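You operate a simulated robot arm through the tools that you are given. There is no shell and no other tool.

You run a simulated robot arm. Do the job below in one go: nothing can be reset, and whatever is moved stays where it is left.

JOB
Strap down the crate on the trolley and park it at the wall.
Fine: crate under the strap; strap before wheeling; brake on at the end.

It is judged by the outcome, as a careful person would: the job done as asked, and still so three seconds after it is handed in. It fails if anything else is knocked over, pushed out of place, dropped, spilled or broken.

ROBOT AND FRAMES
A 7-joint arm with a two-finger parallel gripper, fixed in place. Base frame: the origin is on the floor under the middle of its stand, x ahead of it, y to its left, z up; the work surface is at about z = 0.8. Readings come in m, degrees, newtons and seconds.
It reaches about 1.372 m from its shoulder. Its first joint turns from -149.0 to 149.0 degrees. Payload 3.43 kg.
The tool frame sits at the grasp point between the pads (the TCP): z along the fingers, y along the line on which they close. The tips reach 0.03 m beyond it. The gripper opens to 0.094 m. The fingers are 0.028 m wide and 0.01 m thick; the gripper's body (0.05 by 0.096 m) begins 0.055 m behind the TCP.
Orientation is told as [roll, pitch, yaw] about the base's x, y, z axes, in that order, counted from this pose: with the fingers straight down and closing along the base's y, the tool's x points along the base's -x, its y along +y and its z along -z.

CONTROLS
- The arm moves only by the tool jog_arm. Its argument "commands" is a list of rows, each an object of numbers (a shift or turn left out is 0, a gripper value left out holds the last): "dx", "dy", "dz": the shift along the tool's x, y, z in units of 25 mm (1.0 is 25 mm); "rx", "ry", "rz": the turn, a rotation vector about the tool's x, y, z in units of 4 degrees (1.0 is 4 degrees); "fingers": the opening, from 0 (shut) to 1 (fully open). In form: [{"dx": .., "dy": .., "dz": .., "rx": .., "ry": .., "rz": .., "fingers": ..}, ...]. A call has 1 to 20 rows; each row shifts and turns the commanded pose from where the row before left it, along the tool's axes as they then stand. A call with a number of a shift or a turn outside -1 to 1 is refused whole. A row lasts 0.2 s, in which the tool goes at most 0.05 m and 8.6 degrees; a call with a longer step from one row to the next is refused whole, and so is a gripper value outside its range. A pose out of reach is approached as far as the arm can. The call stops where the force on the tool passes 90 N (or 10 N more than at its start, if that is more) or the arm is blocked; 0.2 s more then pass. The fingers move at their own pace (about 0.045 m/s each) and stop on an object; they squeeze with about 21 N. The grip force told is the motor's: it shows also when the fingers shut on nothing. Time passes only in rows, and 0.2 s behind the last, so rows that do not move let the fingers close. The reply holds the time, the measured pose of the TCP, the force on the tool along the base axes, the opening and the grip force, in the units named above and with some noise, with the torque about the TCP (base axes, N m) and any sound that the robot's microphone picked up, and new pictures: "pictures" is both (left out), scene, wrist or none.
- Cameras (640 x 400 px; columns grow to the right, rows downward): "scene" is fixed at [0.0488, 0.6499, 1.3714]; the picture's right is [-0.13, -0.99, 0.00], its down [-0.54, 0.07, -0.84] and it looks along [0.83, -0.11, -0.55] (base axes); focal length 271 px, centre (320, 200). "wrist" rides on the gripper at [0.076, 0.014, -0.102] in the tool frame; the picture's right is [-0.18, 0.98, 0.00], its down [-0.75, -0.14, -0.64] and it looks along [-0.63, -0.12, 0.77] (tool axes); focal length 243 px, centre (320, 200). There is no depth. A picture from a camera that has moved, and an enlarged one, comes with that camera's place and axes in the base frame and with its lens.
- close_up(camera, box): a new picture of the part [left, top, right, bottom] of that camera's present view, enlarged. It takes no simulated time.
- hand_in(): hands the job in; it is judged then, once.

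Places have to be worked out from the pictures, the camera data and where the tool is seen. Open the gripper and draw the arm clear of the work before you hand the job in, unless the task says otherwise.

The tools are called after ">>>" as name(argument=value, ...) on one line, values as JSON. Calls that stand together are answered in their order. jog_arm: Moves the arm, as the interface text tells. Its arguments: {"type":"object","properties":{"commands":{"type":"array"},"pictures":{"type":"string","enum":["both","scene","wrist","none"]}},"required":["commands"]} The other tools are called the same way: close_up (camera, box) takes an enlarged picture of a part of a camera's view; hand_in () hands the job in.

At the start:

```text
t: 0.0
tool_pos: [0.7775, 0.6095, 1.22]
ee_rot: [0.0, 0.0, 0.0]
wrist_force: [-0.7, -0.4, -0.2]
ft_torque: [0.02, -0.03, 0.03]
grip_width: 0.094
grasp_force: 0.1
```

scene: 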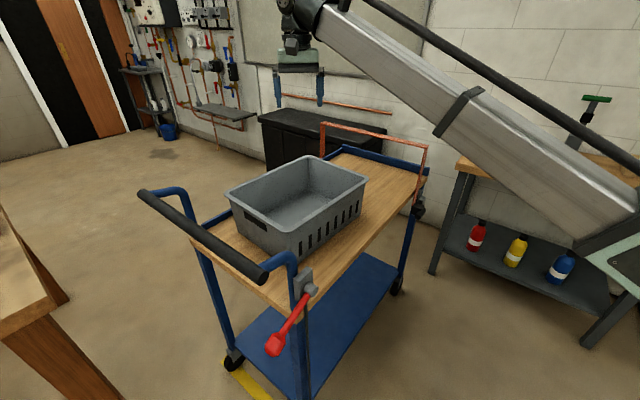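
wrist: 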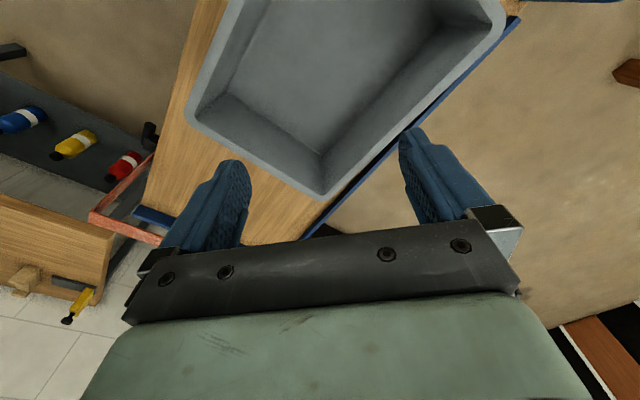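

I see a trolley with a grey crate, a copper-coloured hoop at the far end, and a red lever (probably the brake) near the handle. I'll look closer at each part before moving.

>>> close_up(camera="scene", box=[300, 100, 460, 220])

>>> close_up(camera="scene", box=[120, 170, 360, 400])

>>> close_up(camera="scene", box=[200, 130, 400, 270])

>>> close_up(camera="wrist", box=[0, 80, 200, 340])

>>> close_up(camera="scene", box=[100, 0, 440, 210])

```text
3.33 times, centred on (380, 160) of scene
camera zoom: at [0.0488, 0.6499, 1.3714], right [-0.13, -0.99, 0.0], down [-0.54, 0.07, -0.84], along [0.83, -0.11, -0.55], focal length 904 px, centre (120, 333)
```

zoom: 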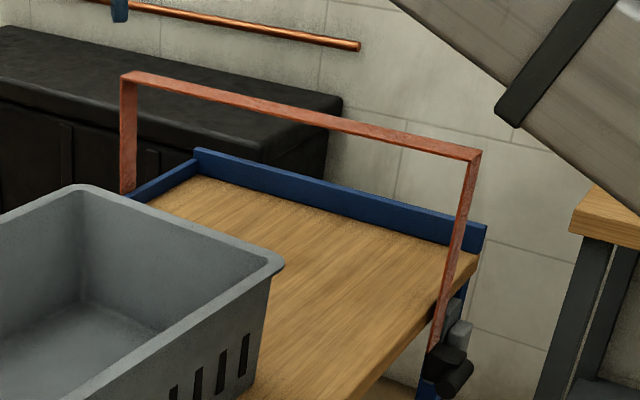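

```text
1.74 times, centred on (240, 285) of scene
camera zoom: at [0.0488, 0.6499, 1.3714], right [-0.13, -0.99, 0.0], down [-0.54, 0.07, -0.84], along [0.83, -0.11, -0.55], focal length 472 px, centre (459, 52)
```

zoom: 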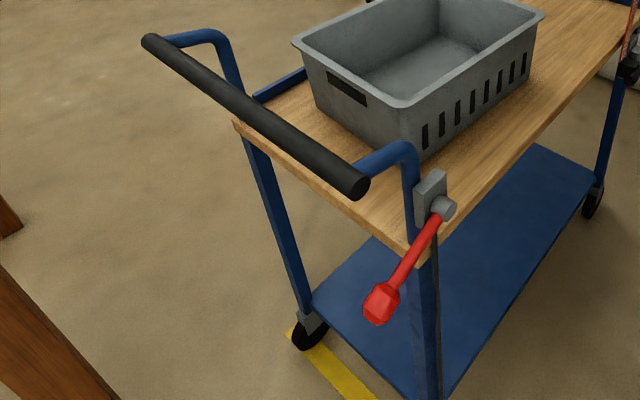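

```text
2.86 times, centred on (300, 200) of scene
camera zoom: at [0.0488, 0.6499, 1.3714], right [-0.13, -0.99, 0.0], down [-0.54, 0.07, -0.84], along [0.83, -0.11, -0.55], focal length 775 px, centre (377, 200)
```

zoom: 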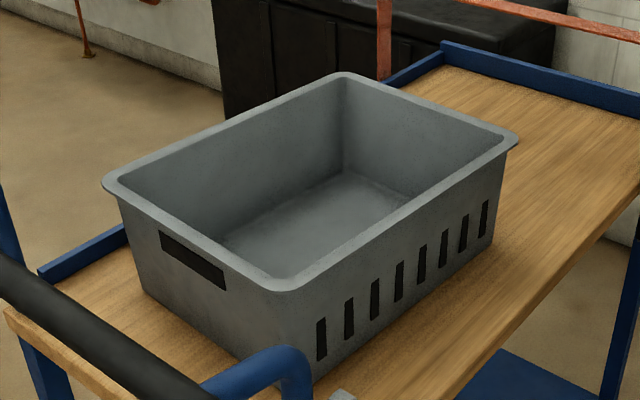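

```text
1.54 times, centred on (100, 210) of wrist
camera zoom: at [0.7013, 0.6235, 1.3221], right [0.18, 0.98, 0.0], down [0.75, -0.14, 0.64], along [0.63, -0.12, -0.77], focal length 373 px, centre (658, 185)
```

zoom: 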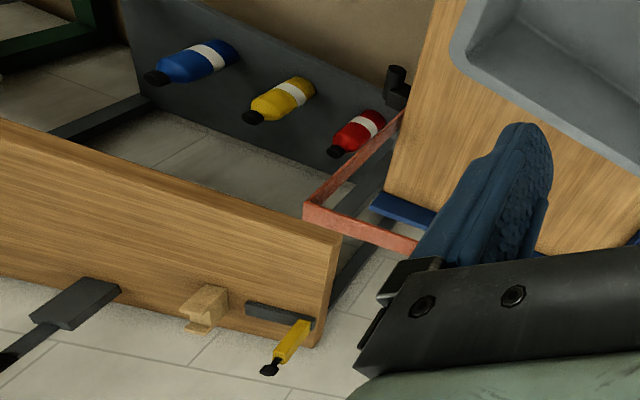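

```text
1.88 times, centred on (270, 105) of scene
camera zoom: at [0.0488, 0.6499, 1.3714], right [-0.13, -0.99, 0.0], down [-0.54, 0.07, -0.84], along [0.83, -0.11, -0.55], focal length 511 px, centre (414, 379)
```

zoom: 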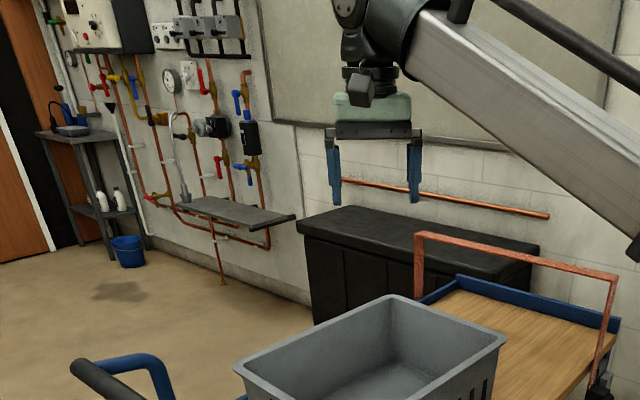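

The hoop's top sits around z≈0.98 near the far end of the deck, and the crate's rim is at z≈0.94. I need more detail on the pivots, the lever and the floor marking, so I'm taking tighter close-ups.

>>> close_up(camera="scene", box=[395, 180, 445, 220])

>>> close_up(camera="scene", box=[255, 255, 335, 365])

>>> close_up(camera="scene", box=[190, 330, 300, 400])

>>> close_up(camera="scene", box=[250, 60, 420, 180])

>>> close_up(camera="scene", box=[420, 80, 640, 360])

>>> close_up(camera="wrist", box=[60, 90, 260, 260])

>>> close_up(camera="scene", box=[0, 0, 330, 240])

```text
10.00 times, centred on (420, 200) of scene
camera zoom: at [0.0488, 0.6499, 1.3714], right [-0.13, -0.99, 0.0], down [-0.54, 0.07, -0.84], along [0.83, -0.11, -0.55], focal length 2713 px, centre (-680, 200)
```

zoom: 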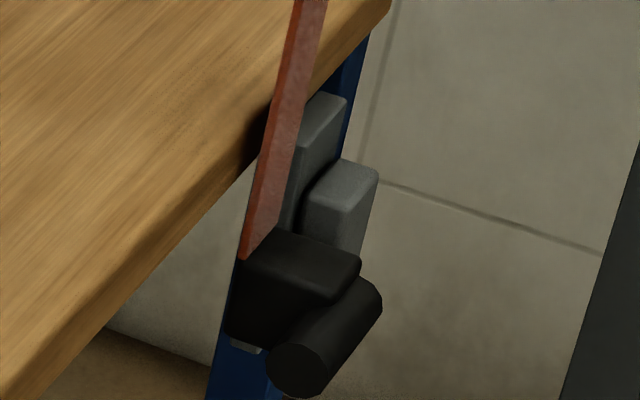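

```text
3.64 times, centred on (295, 310) of scene
camera zoom: at [0.0488, 0.6499, 1.3714], right [-0.13, -0.99, 0.0], down [-0.54, 0.07, -0.84], along [0.83, -0.11, -0.55], focal length 986 px, centre (411, -200)
```

zoom: 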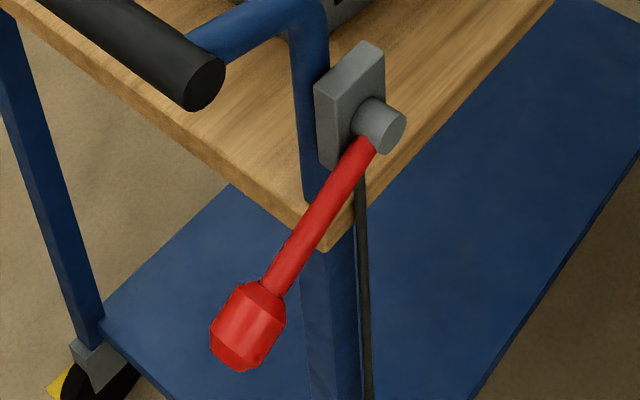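

```text
5.71 times, centred on (245, 365) of scene
camera zoom: at [0.0488, 0.6499, 1.3714], right [-0.13, -0.99, 0.0], down [-0.54, 0.07, -0.84], along [0.83, -0.11, -0.55], focal length 1550 px, centre (749, -743)
```

zoom: 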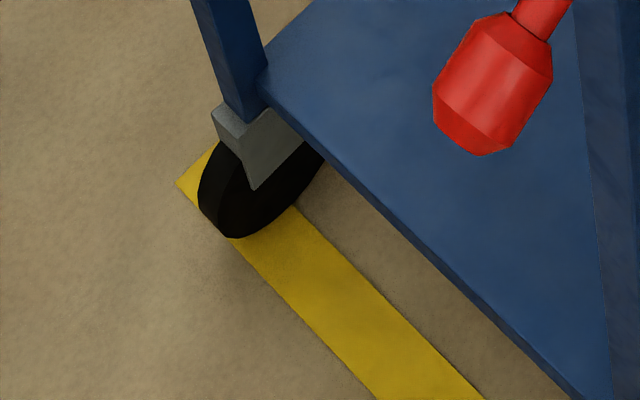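

```text
3.33 times, centred on (335, 120) of scene
camera zoom: at [0.0488, 0.6499, 1.3714], right [-0.13, -0.99, 0.0], down [-0.54, 0.07, -0.84], along [0.83, -0.11, -0.55], focal length 904 px, centre (270, 467)
```

zoom: 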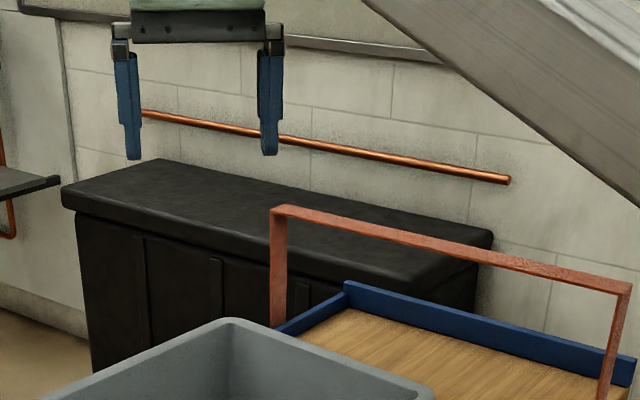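

```text
1.43 times, centred on (530, 220) of scene
camera zoom: at [0.0488, 0.6499, 1.3714], right [-0.13, -0.99, 0.0], down [-0.54, 0.07, -0.84], along [0.83, -0.11, -0.55], focal length 388 px, centre (20, 171)
```

zoom: 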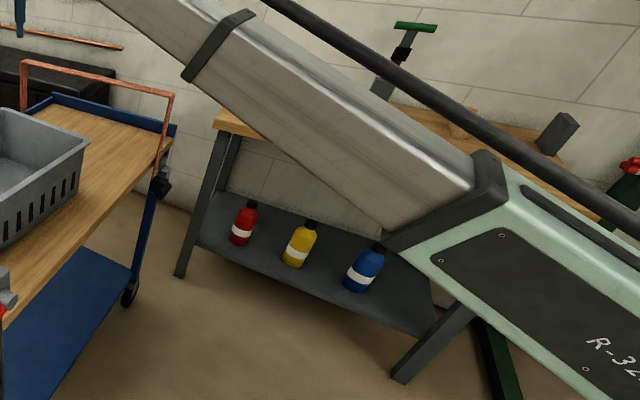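

```text
2.35 times, centred on (160, 175) of wrist
camera zoom: at [0.7013, 0.6235, 1.3221], right [0.18, 0.98, 0.0], down [0.75, -0.14, 0.64], along [0.63, -0.12, -0.77], focal length 571 px, centre (696, 259)
```

zoom: 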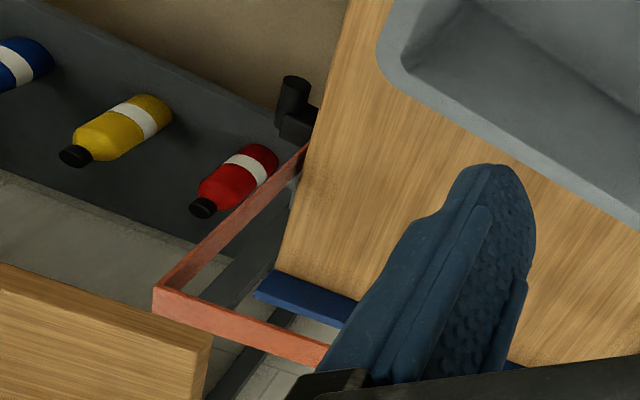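

```text
1.67 times, centred on (165, 120) of scene
camera zoom: at [0.0488, 0.6499, 1.3714], right [-0.13, -0.99, 0.0], down [-0.54, 0.07, -0.84], along [0.83, -0.11, -0.55], focal length 452 px, centre (578, 333)
```

zoom: 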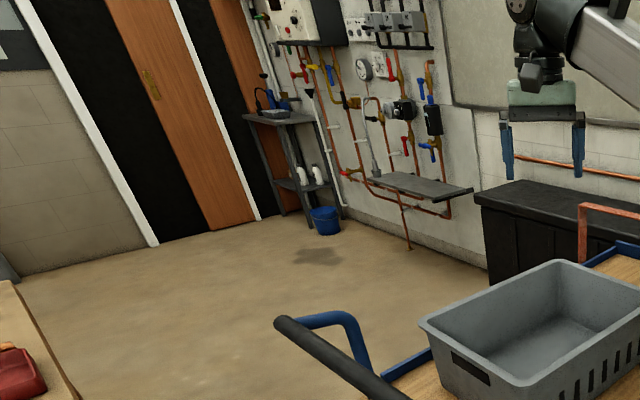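

The rust-coloured band is a loose strap loop over the deck (top z≈0.98), with a black buckle and handle low on the right front post. The crate still sits well short of it. The trolley points straight at the wall, and I'm moving the arm right at height so the wrist camera can see the buckle.

>>> jog_arm(commands=[{"dy": -1}, {"dy": -1}, {"dy": -1}, {"dy": -1}, {"dy": -1}, {"dy": -1}, {"dy": -1}, {"dy": -1}, {"dy": -1}, {"dy": -1}, {"dy": -1}, {"dy": -1}, {"dy": -1}, {"dy": -1}, {"dy": -1}, {"dy": -1}, {"dy": -1}, {"dy": -1}, {"dy": -1}, {"dy": -1}])

```text
t: 4.2
tool_pos: [0.8018, 0.1211, 1.1663]
ee_rot: [0.2, -0.9, -0.3]
wrist_force: [22.5, 33.5, -44.9]
ft_torque: [-4.32, -1.24, -3.05]
grip_width: 0.0937
grasp_force: 0.1
out of reach, approached as far as the arm can: row 6, 7, 8, 9, 10, 11, 13, 14, 15, 17, 19
camera wrist: at [0.7241, 0.1344, 1.2669], right [0.19, 0.98, 0.01], down [0.74, -0.15, 0.65], along [0.64, -0.12, -0.76], focal length 243 px, centre (320, 200)
```

scene: 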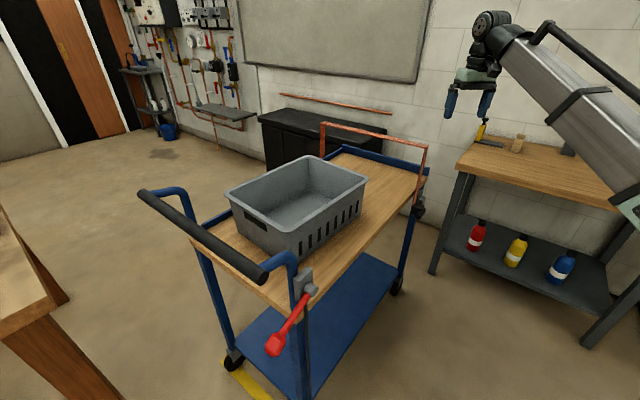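
wrist: 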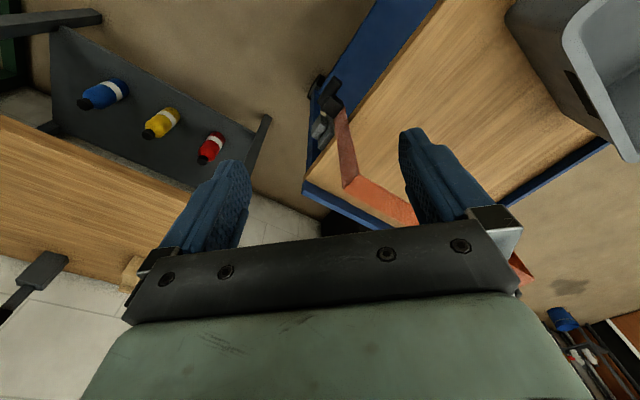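

The buckle is now in view from above, but the reading shows an unexpected force with a pose out of reach. I'll pause to let it settle and zoom in on the buckle.

>>> jog_arm(commands=[{}, {}, {}], pictures="both")

>>> close_up(camera="wrist", box=[270, 50, 430, 240])

>>> close_up(camera="scene", box=[420, 0, 640, 160])

```text
t: 5.0
tool_pos: [0.801, 0.1207, 1.1662]
ee_rot: [0.1, -1.1, 0.0]
wrist_force: [23.1, 18.6, -47.8]
ft_torque: [-2.37, -1.38, -1.66]
grip_width: 0.0939
grasp_force: 0.0
camera wrist: at [0.7241, 0.1341, 1.2669], right [0.18, 0.98, 0.01], down [0.74, -0.14, 0.65], along [0.64, -0.12, -0.76], focal length 243 px, centre (320, 200)
```

scene: 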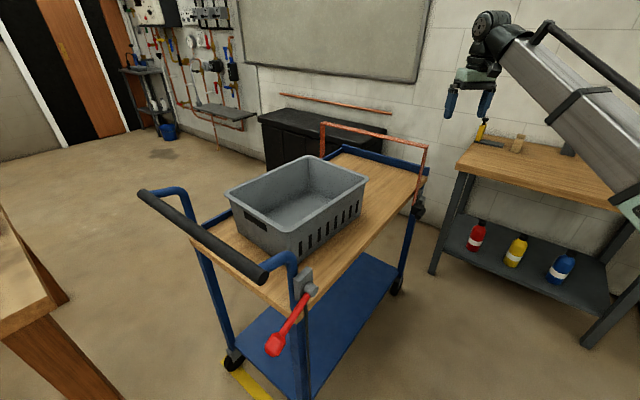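
wrist: 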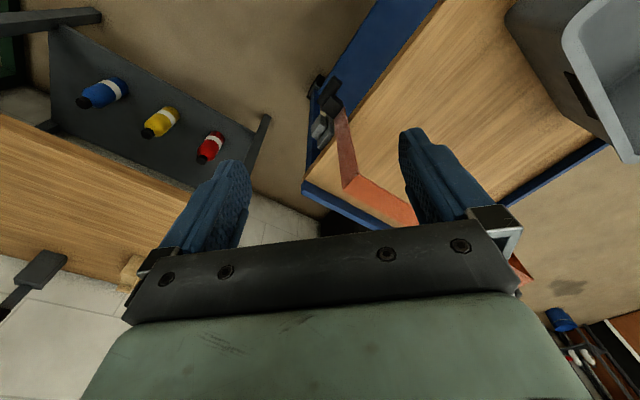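

```text
2.11 times, centred on (350, 145) of wrist
camera zoom: at [0.7241, 0.1341, 1.2669], right [0.18, 0.98, 0.01], down [0.74, -0.14, 0.65], along [0.64, -0.12, -0.76], focal length 511 px, centre (257, 316)
```

zoom: 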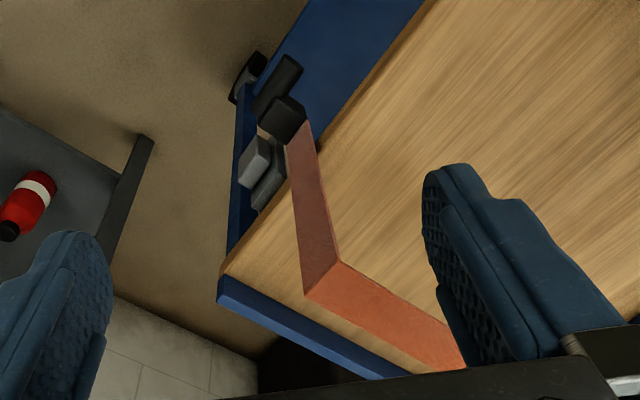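

```text
2.50 times, centred on (530, 80) of scene
camera zoom: at [0.0488, 0.6499, 1.3714], right [-0.13, -0.99, 0.0], down [-0.54, 0.07, -0.84], along [0.83, -0.11, -0.55], focal length 678 px, centre (-205, 500)
```

zoom: 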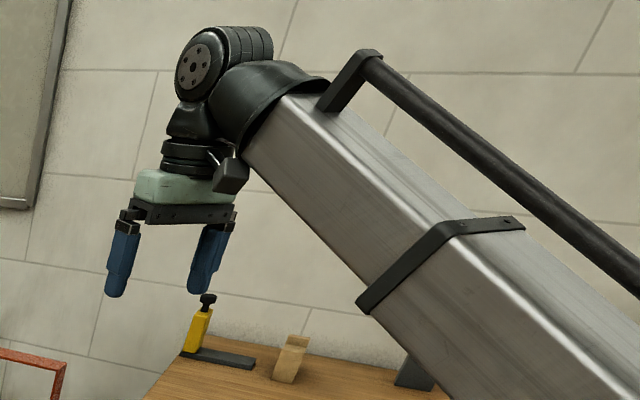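

The wrist camera housing is pressing against the forearm, because this pose is too folded. I'll go lower, where the forearm lies flatter, over the clear floor right of the trolley (n≈0.47, off its right edge).

>>> jog_arm(commands=[{"dz": 1}, {"dz": 1}, {"dz": 1}, {"dz": 1}, {"dz": 1}, {"dz": 1}, {}, {}])

```text
t: 6.8
tool_pos: [0.8005, 0.1194, 1.0192]
ee_rot: [-0.1, 0.1, 0.0]
wrist_force: [0.7, -0.9, 0.0]
ft_torque: [0.01, 0.01, -0.03]
grip_width: 0.094
grasp_force: 0.0
camera wrist: at [0.725, 0.1342, 1.1209], right [0.18, 0.98, 0.0], down [0.75, -0.14, 0.64], along [0.63, -0.12, -0.77], focal length 243 px, centre (320, 200)
```

scene: 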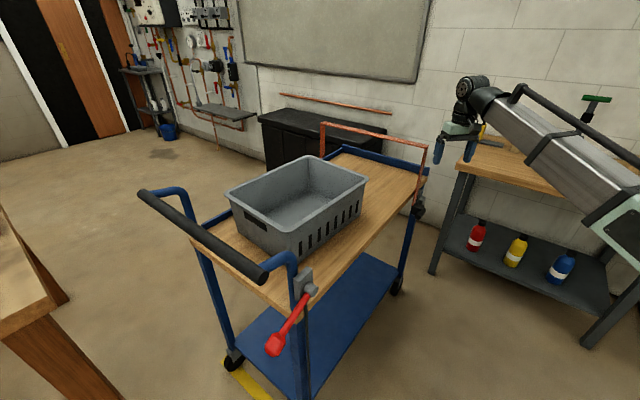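
wrist: 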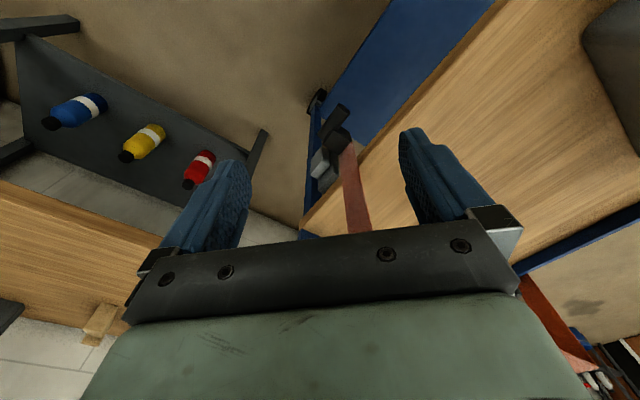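

The contact force is gone. Zooming in on the buckle from here.

>>> close_up(camera="wrist", box=[290, 80, 390, 240])

>>> close_up(camera="wrist", box=[0, 180, 260, 400])

```text
2.50 times, centred on (340, 160) of wrist
camera zoom: at [0.725, 0.1342, 1.1209], right [0.18, 0.98, 0.0], down [0.75, -0.14, 0.64], along [0.63, -0.12, -0.77], focal length 606 px, centre (270, 300)
```

zoom: 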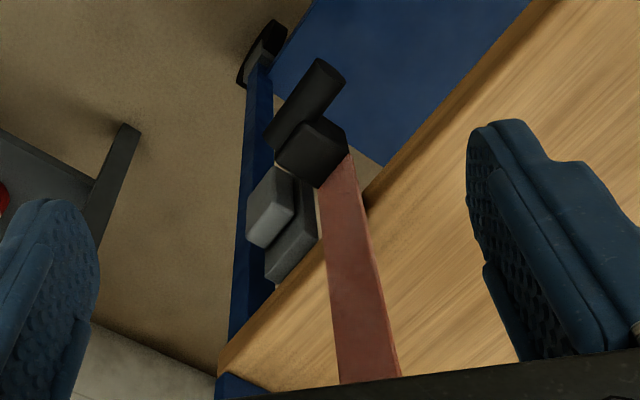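

```text
1.82 times, centred on (130, 290) of wrist
camera zoom: at [0.725, 0.1342, 1.1209], right [0.18, 0.98, 0.0], down [0.75, -0.14, 0.64], along [0.63, -0.12, -0.77], focal length 441 px, centre (666, 36)
```

zoom: 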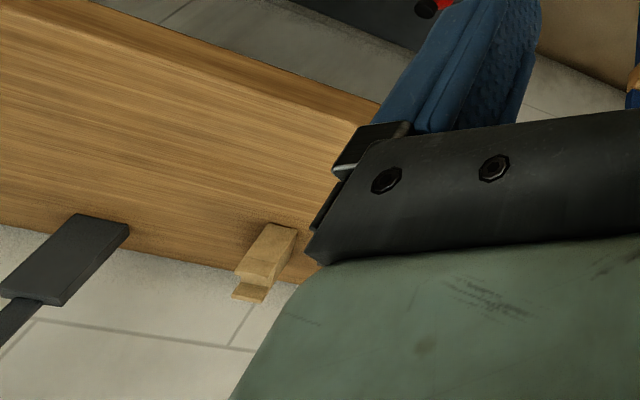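

I want a side-on view of the buckle, so I'll yaw the tool about 50° to face the trolley's side and back off from it.

>>> jog_arm(commands=[{"rz": -1}, {"rz": -1}, {"rz": -1}, {"rz": -1}, {"rz": -1}, {"rz": -1}, {"rz": -1}, {"rz": -1}, {"rz": -1}, {"rz": -1}, {"rz": -1}, {"rz": -1}, {"dx": 1}, {"dx": 1}, {"dx": 1}, {"dx": 1}, {}])

```text
t: 10.4
tool_pos: [0.7336, 0.044, 1.0184]
ee_rot: [-0.1, 0.1, 47.9]
wrist_force: [-0.5, 0.2, -0.9]
ft_torque: [0.02, 0.04, 0.01]
grip_width: 0.0941
grasp_force: 0.1
camera wrist: at [0.6727, -0.0038, 1.1209], right [-0.61, 0.79, 0.0], down [0.61, 0.47, 0.64], along [0.51, 0.39, -0.77], focal length 243 px, centre (320, 200)
```

scene: 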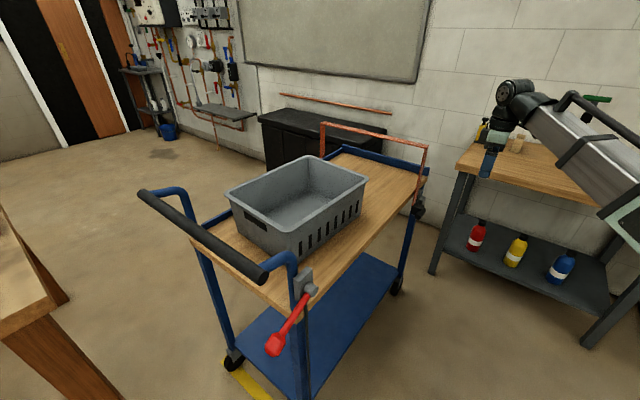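
wrist: 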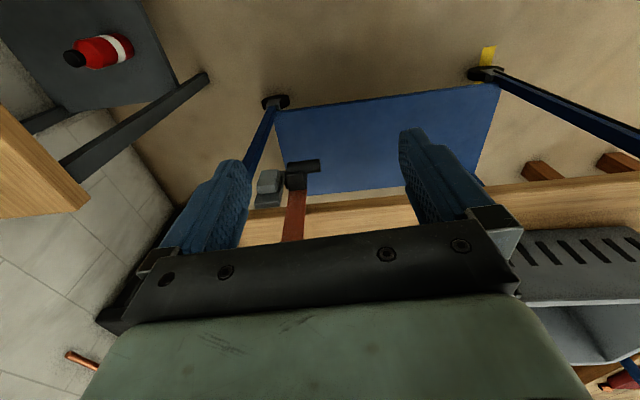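

>>> close_up(camera="wrist", box=[240, 130, 350, 240])

>>> close_up(camera="wrist", box=[0, 0, 240, 260])

```text
3.64 times, centred on (295, 185) of wrist
camera zoom: at [0.6727, -0.0038, 1.1209], right [-0.61, 0.79, 0.0], down [0.61, 0.47, 0.64], along [0.51, 0.39, -0.77], focal length 882 px, centre (411, 254)
```

zoom: 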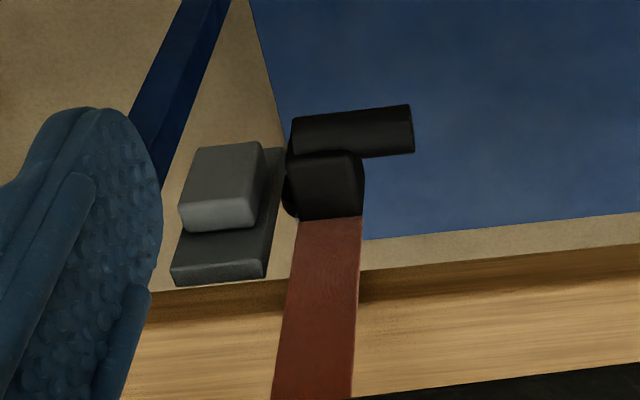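

```text
1.54 times, centred on (120, 130) of wrist
camera zoom: at [0.6727, -0.0038, 1.1209], right [-0.61, 0.79, 0.0], down [0.61, 0.47, 0.64], along [0.51, 0.39, -0.77], focal length 373 px, centre (628, 308)
```

zoom: 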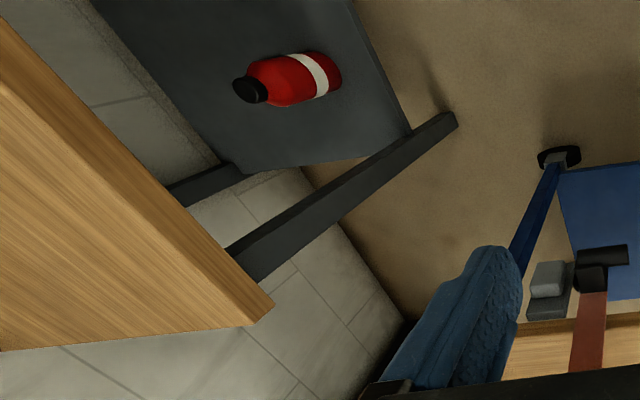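

The strap's right leg ends in a black block with a black cylinder handle pointing back along the trolley, next to a grey catch. I'll lower the camera and tilt it for a level view from the side, staying over clear floor.

>>> jog_arm(commands=[{"dz": 1}, {"dz": 1}, {"dz": 1}, {"dz": 1}, {"dz": 1}, {"dz": 1}, {"dz": 1}, {"dz": 1}, {"ry": -1}, {"ry": -1}, {"ry": -1}, {"ry": -1}, {"ry": -1}, {"ry": -1}, {"ry": -1}, {}])

```text
t: 13.8
tool_pos: [0.7314, 0.0456, 0.8189]
ee_rot: [0.0, -28.1, 47.9]
wrist_force: [0.5, 0.1, 0.3]
ft_torque: [0.04, 0.03, -0.03]
grip_width: 0.0941
grasp_force: 0.0
camera wrist: at [0.6451, -0.0312, 0.8727], right [-0.62, 0.78, 0.09], down [0.35, 0.18, 0.92], along [0.7, 0.6, -0.38], focal length 243 px, centre (320, 200)
```

scene: 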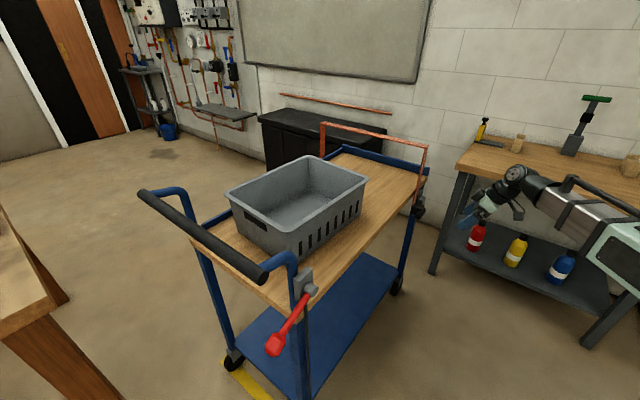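
wrist: 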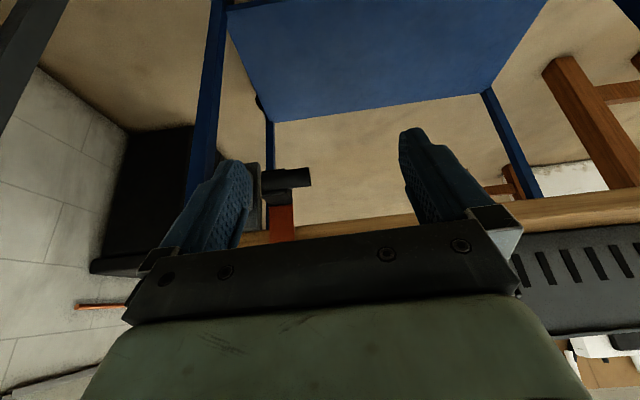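

>>> close_up(camera="wrist", box=[235, 140, 345, 250])

>>> close_up(camera="scene", box=[380, 140, 540, 260])

```text
3.64 times, centred on (290, 195) of wrist
camera zoom: at [0.6451, -0.0312, 0.8727], right [-0.62, 0.78, 0.09], down [0.35, 0.18, 0.92], along [0.7, 0.6, -0.38], focal length 882 px, centre (429, 218)
```

zoom: 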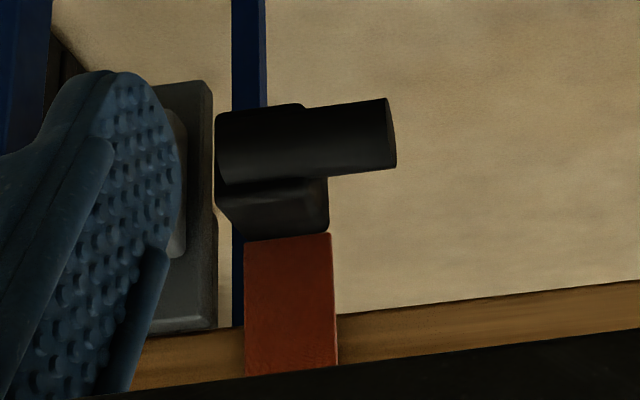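

```text
3.33 times, centred on (460, 200) of scene
camera zoom: at [0.0488, 0.6499, 1.3714], right [-0.13, -0.99, 0.0], down [-0.54, 0.07, -0.84], along [0.83, -0.11, -0.55], focal length 904 px, centre (-147, 200)
```

zoom: 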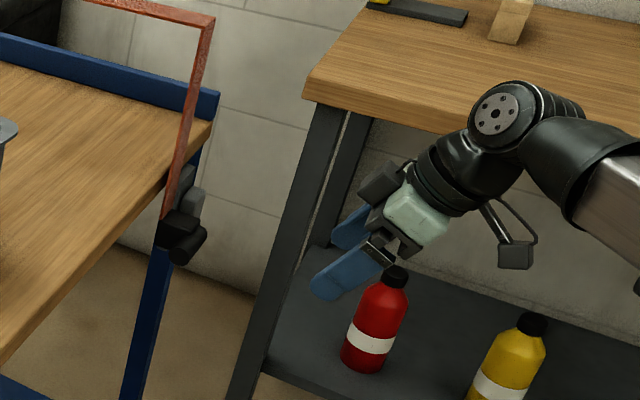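

The open finger hides the grey catch. I'll shift the tool 5 cm toward the wall side so both the catch and the buckle show between the fingers.

>>> jog_arm(commands=[{"dy": -1}, {"dy": -1}, {}], pictures="wrist")

>>> close_up(camera="wrist", box=[230, 120, 410, 245])

```text
t: 14.6
tool_pos: [0.7712, 0.0124, 0.8175]
ee_rot: [0.0, -28.1, 48.0]
wrist_force: [0.6, -0.4, 0.7]
ft_torque: [0.03, 0.0, 0.03]
grip_width: 0.094
grasp_force: 0.0
camera wrist: at [0.6825, -0.0656, 0.8723], right [-0.62, 0.78, 0.09], down [0.35, 0.18, 0.92], along [0.7, 0.6, -0.38], focal length 243 px, centre (320, 200)
```

wrist: 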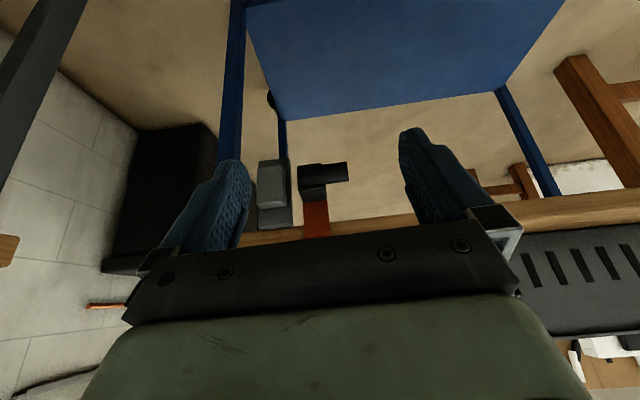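

```text
3.20 times, centred on (320, 182) of wrist
camera zoom: at [0.6825, -0.0656, 0.8723], right [-0.62, 0.78, 0.09], down [0.35, 0.18, 0.92], along [0.7, 0.6, -0.38], focal length 776 px, centre (320, 256)
```

zoom: 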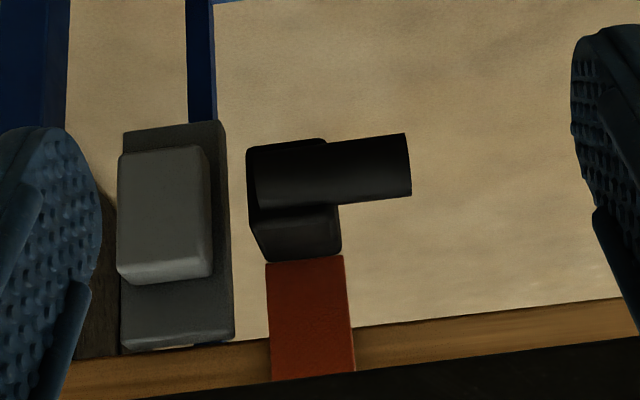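

The strap's end block carries a horizontal cylinder handle (axis near lat 0.72, z≈0.72), and beside it is a fixed grey catch. The crate goes under the strap first. I'll level the tool, rise, and head back toward the crate to look at it from above.

>>> jog_arm(commands=[{"ry": 1}, {"ry": 1}, {"ry": 1}, {"ry": 1}, {"ry": 1}, {"ry": 1}, {"ry": 1}, {"dz": -1}, {"dz": -1}, {"dz": -1}, {"dz": -1}, {"dz": -1}, {"dz": -1}, {"dz": -1}, {"dz": -1}, {"dz": -1}, {"dz": -1}, {"rz": 0.75}, {}], pictures="scene")

```text
t: 18.6
tool_pos: [0.7695, 0.0108, 1.0673]
ee_rot: [-0.1, 0.0, 45.1]
wrist_force: [-0.2, 0.1, 0.7]
ft_torque: [-0.03, -0.03, -0.01]
grip_width: 0.0937
grasp_force: 0.1
```

scene: 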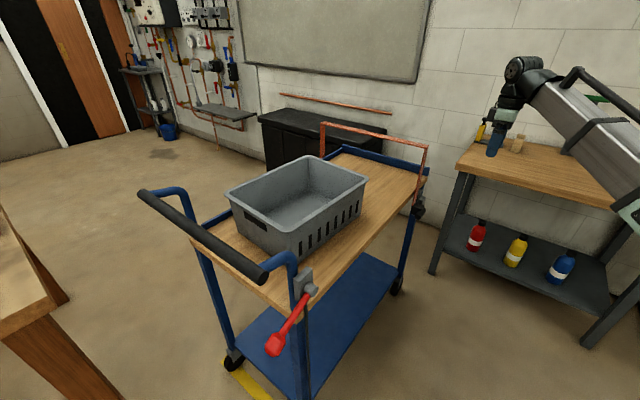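

Clear and level. Moving diagonally over the trolley toward the near edge of the crate at z≈1.07, with the fingertips well above the rim.

>>> jog_arm(commands=[{"dz": -1}, {"dx": -0.74, "dy": 1}, {"dx": -0.74, "dy": 1}, {"dx": -0.74, "dy": 1}, {"dx": -0.74, "dy": 1}, {"dx": -0.74, "dy": 1}, {"dx": -0.74, "dy": 1}, {"dx": -0.74, "dy": 1}, {"dx": -0.74, "dy": 1}, {"dx": -0.74, "dy": 1}, {"dx": -0.74, "dy": 1}, {"dx": -0.74, "dy": 1}, {"dx": -0.74, "dy": 1}, {"dx": -0.74, "dy": 1}, {"dx": -0.74, "dy": 1}, {"dx": -0.74, "dy": 1}, {"dx": -0.74, "dy": 1}, {"dx": -0.74, "dy": 1}, {}])

```text
t: 22.6
tool_pos: [0.6913, 0.535, 1.0915]
ee_rot: [0.0, -0.1, 45.0]
wrist_force: [-0.1, 0.0, -0.6]
ft_torque: [-0.03, -0.01, -0.02]
grip_width: 0.0941
grasp_force: 0.0
camera wrist: at [0.6278, 0.4906, 1.1938], right [-0.56, 0.83, 0.0], down [0.63, 0.43, 0.64], along [0.53, 0.36, -0.77], focal length 243 px, centre (320, 200)
```

scene: 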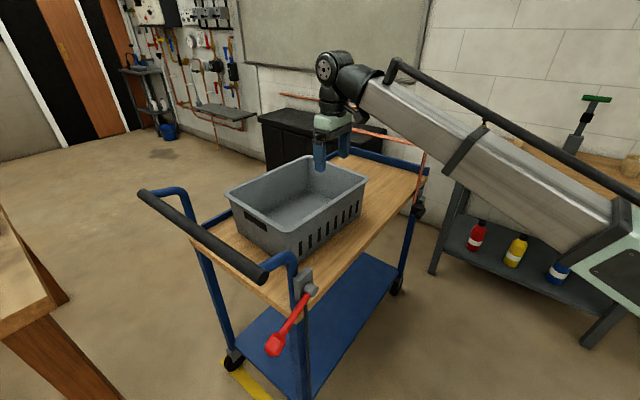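
wrist: 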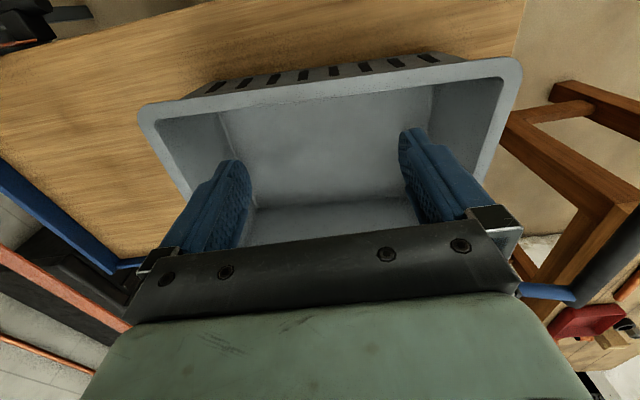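

From this view I put the crate's right rim corners at about (0.80,0.385) and (0.56,0.667), so the crate is skewed about 5° to the trolley and the middle of its near rim is at about (0.665,0.752). I'll hover over that point with the fingers closing across the rim.

>>> jog_arm(commands=[{"dx": -0.77, "dy": 0.95}, {"dx": -0.77, "dy": 0.95}, {"dx": -0.77, "dy": 0.95}, {"dx": -0.77, "dy": 0.95}, {"dx": -0.77, "dy": 0.95}, {"dx": -0.77, "dy": 0.95}, {"dx": -0.77, "dy": 0.95}, {"rz": 0.6}, {"rz": 0.6}, {}])

```text
t: 24.8
tool_pos: [0.6688, 0.7489, 1.0936]
ee_rot: [0.0, 0.0, 40.2]
wrist_force: [-0.2, 0.1, 0.0]
ft_torque: [-0.03, 0.01, 0.0]
grip_width: 0.0942
grasp_force: 0.1
camera wrist: at [0.6021, 0.7099, 1.196], right [-0.49, 0.87, 0.0], down [0.67, 0.38, 0.64], along [0.56, 0.32, -0.77], focal length 243 px, centre (320, 200)
```

scene: 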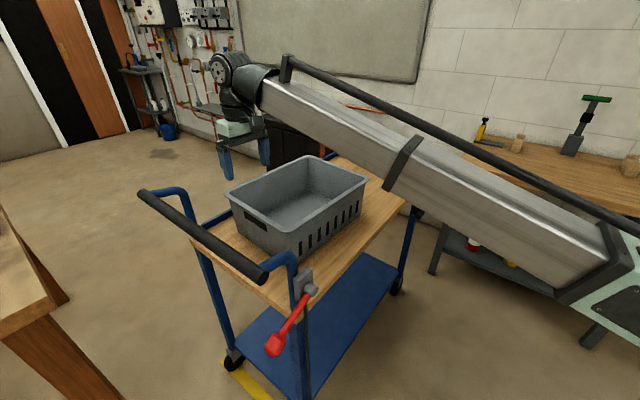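
wrist: 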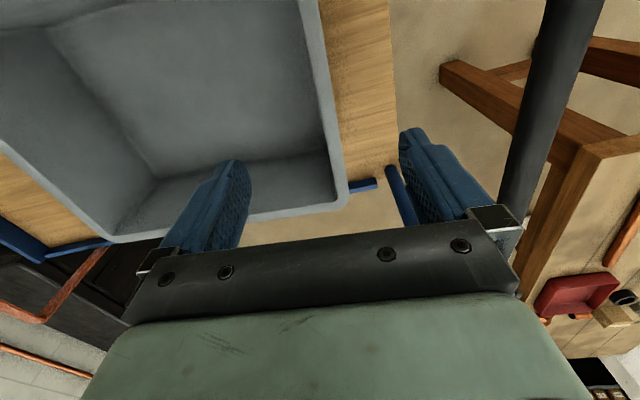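

>>> close_up(camera="wrist", box=[250, 20, 420, 220])

```text
2.00 times, centred on (335, 120) of wrist
camera zoom: at [0.6021, 0.7099, 1.196], right [-0.49, 0.87, 0.0], down [0.67, 0.38, 0.64], along [0.56, 0.32, -0.77], focal length 485 px, centre (290, 360)
```

zoom: 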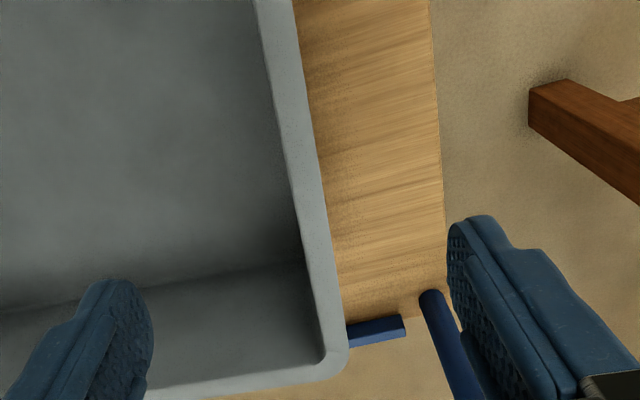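

The rim's centre line is about 4 mm to the outer side of the TCP. I'll correct that and come down until the pads straddle the rim, with TCP at z≈0.935.

>>> jog_arm(commands=[{"dy": 0.16}, {"dz": 1}, {"dz": 1}, {"dz": 1}, {"dz": 1}, {"dz": 1}, {"dz": 0.7}, {"dz": 0.6}, {}])

```text
t: 26.8
tool_pos: [0.6665, 0.7497, 0.9354]
ee_rot: [-0.1, -0.1, 40.1]
wrist_force: [-0.5, 0.5, 0.8]
ft_torque: [0.01, 0.0, -0.03]
grip_width: 0.0939
grasp_force: 0.1
camera wrist: at [0.5997, 0.7112, 1.0375], right [-0.49, 0.87, 0.0], down [0.67, 0.38, 0.64], along [0.56, 0.32, -0.77], focal length 243 px, centre (320, 200)
```

scene: 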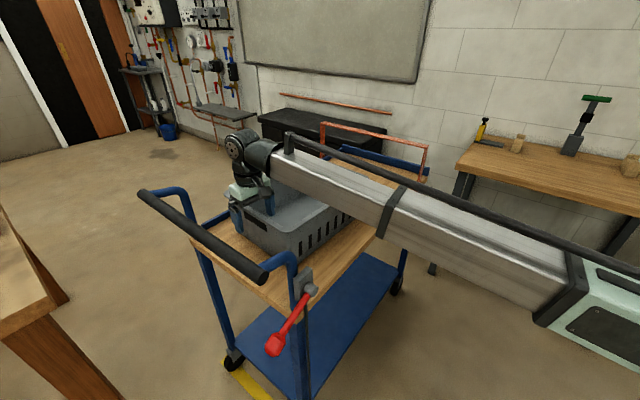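
wrist: 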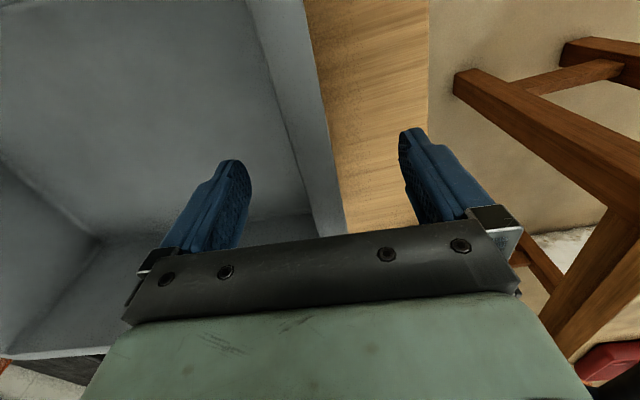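

The pads straddle the rim cleanly with no contact yet. Closing the gripper on it.

>>> jog_arm(commands=[{"fingers": 0}, {"fingers": 0}, {"fingers": 0}, {"fingers": 0}, {"fingers": 0}, {"fingers": 0}, {"fingers": 0}])

```text
t: 28.4
tool_pos: [0.6664, 0.7503, 0.9362]
ee_rot: [0.0, 0.0, 40.2]
wrist_force: [-0.4, 4.3, 1.9]
ft_torque: [-0.31, -0.09, 0.47]
grip_width: 0.0211
grasp_force: 21.1
camera wrist: at [0.5997, 0.7113, 1.0379], right [-0.49, 0.87, 0.0], down [0.67, 0.38, 0.64], along [0.56, 0.32, -0.77], focal length 243 px, centre (320, 200)
```

scene: 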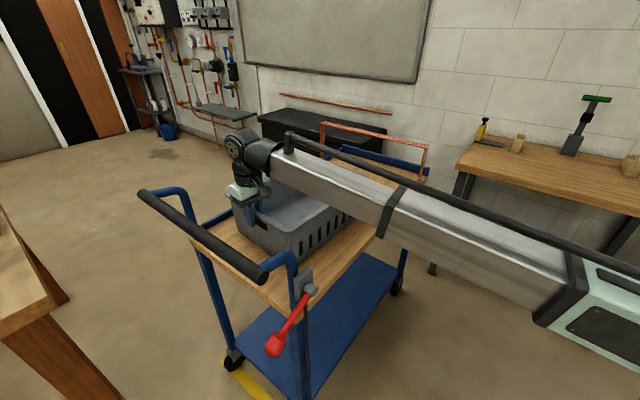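
wrist: 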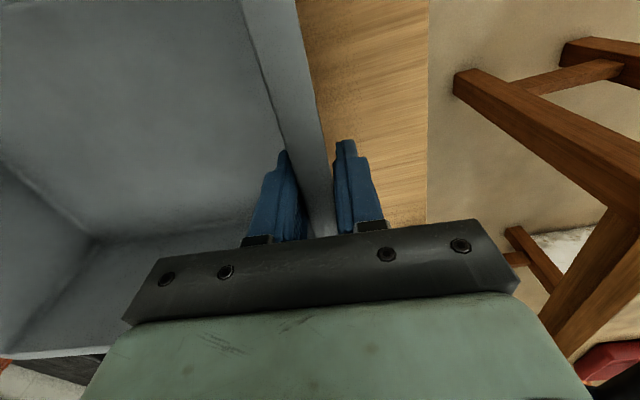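

The rim is gripped (21 mm, 21 N). I'm dragging the crate slowly along the trolley axis, starting with 5 cm to check that it slides and the trolley stays put.

>>> jog_arm(commands=[{"dx": -0.02, "dy": -0.25}, {"dx": -0.04, "dy": -0.5}, {"dx": -0.04, "dy": -0.5}, {"dx": -0.04, "dy": -0.5}, {"dx": -0.02, "dy": -0.25}])

```text
t: 29.6
tool_pos: [0.7008, 0.7144, 0.9356]
ee_rot: [0.0, 0.0, 40.2]
wrist_force: [-2.4, 2.9, 2.6]
ft_torque: [-0.43, -0.07, -0.1]
grip_width: 0.0209
grasp_force: 20.7
camera wrist: at [0.6346, 0.6763, 1.0379], right [-0.49, 0.87, 0.0], down [0.67, 0.38, 0.64], along [0.56, 0.32, -0.77], focal length 243 px, centre (320, 200)
```

scene: 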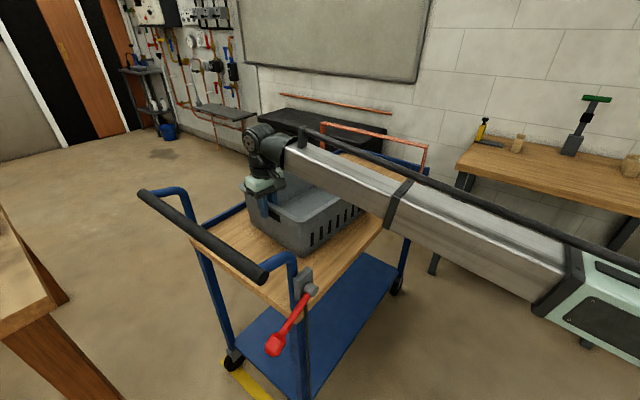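
wrist: 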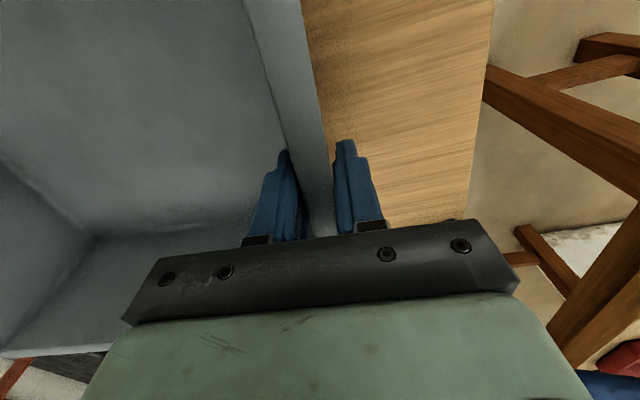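

The crate slides easily (about 4 N), the trolley hasn't moved, and the grip holds. Continuing the drag another 24 cm.

>>> jog_arm(commands=[{"dx": -0.025, "dy": -0.3}, {"dx": -0.05, "dy": -0.6}, {"dx": -0.05, "dy": -0.6}, {"dx": -0.05, "dy": -0.6}, {"dx": -0.05, "dy": -0.6}, {"dx": -0.05, "dy": -0.6}, {"dx": -0.05, "dy": -0.6}, {"dx": -0.05, "dy": -0.6}, {"dx": -0.05, "dy": -0.6}, {"dx": -0.05, "dy": -0.6}, {"dx": -0.05, "dy": -0.6}, {"dx": -0.05, "dy": -0.6}, {"dx": -0.05, "dy": -0.6}, {"dx": -0.05, "dy": -0.6}, {"dx": -0.05, "dy": -0.6}, {"dx": -0.05, "dy": -0.6}, {"dx": -0.025, "dy": -0.3}])

```text
t: 33.2
tool_pos: [0.8715, 0.5452, 0.9363]
ee_rot: [0.1, 0.0, 40.2]
wrist_force: [-1.1, 0.7, -0.2]
ft_torque: [-0.35, -0.14, -0.06]
grip_width: 0.0211
grasp_force: 21.5
camera wrist: at [0.8046, 0.5062, 1.0383], right [-0.49, 0.87, 0.0], down [0.67, 0.38, 0.64], along [0.56, 0.32, -0.77], focal length 243 px, centre (320, 200)
```

scene: 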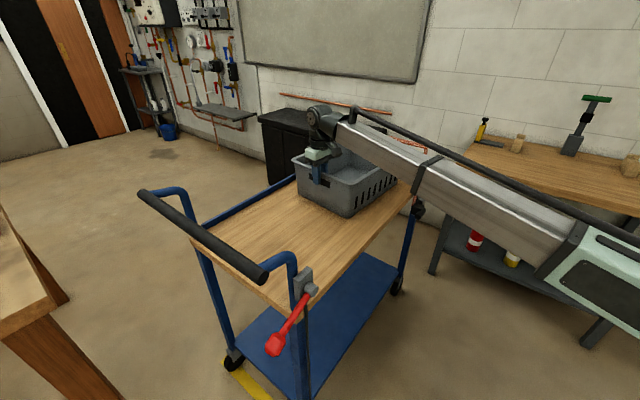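
wrist: 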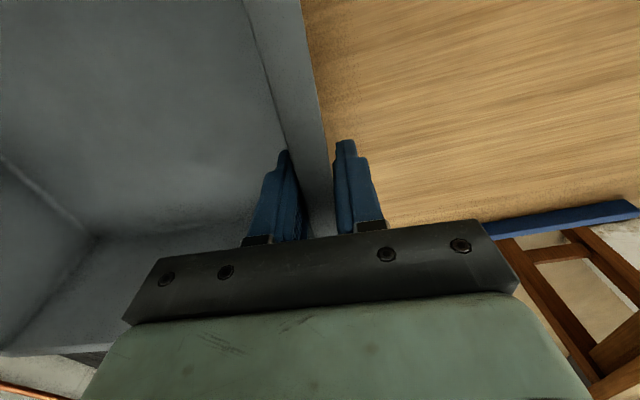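

The crate's front is now passing under the strap. I'll go another 9 cm so the strap crosses near the crate's middle, while staying short of the front lip (n≈0.73).

>>> jog_arm(commands=[{"dx": -0.025, "dy": -0.3}, {"dx": -0.05, "dy": -0.6}, {"dx": -0.05, "dy": -0.6}, {"dx": -0.05, "dy": -0.6}, {"dx": -0.05, "dy": -0.6}, {"dx": -0.05, "dy": -0.6}, {"dx": -0.025, "dy": -0.3}, {}])

>>> close_up(camera="scene", box=[270, 90, 450, 240])

```text
t: 35.0
tool_pos: [0.9352, 0.4806, 0.9365]
ee_rot: [0.0, 0.0, 40.2]
wrist_force: [0.0, 0.8, -0.6]
ft_torque: [-0.23, -0.14, -0.06]
grip_width: 0.0211
grasp_force: 21.2
camera wrist: at [0.8676, 0.4407, 1.0389], right [-0.49, 0.87, 0.0], down [0.67, 0.38, 0.64], along [0.56, 0.32, -0.77], focal length 243 px, centre (320, 200)
```

scene: 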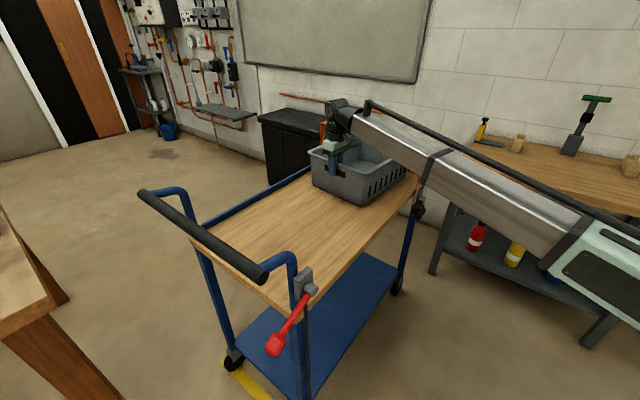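
wrist: 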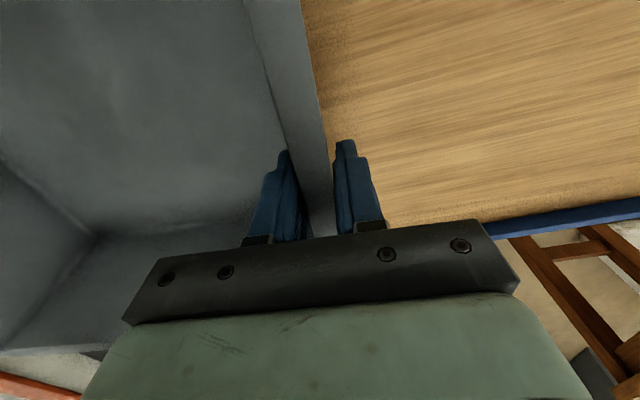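

```text
2.67 times, centred on (360, 165) of scene
camera zoom: at [0.0488, 0.6499, 1.3714], right [-0.13, -0.99, 0.0], down [-0.54, 0.07, -0.84], along [0.83, -0.11, -0.55], focal length 723 px, centre (213, 293)
```

zoom: 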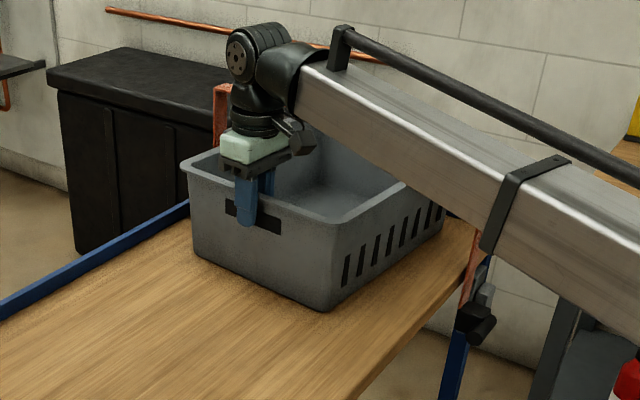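

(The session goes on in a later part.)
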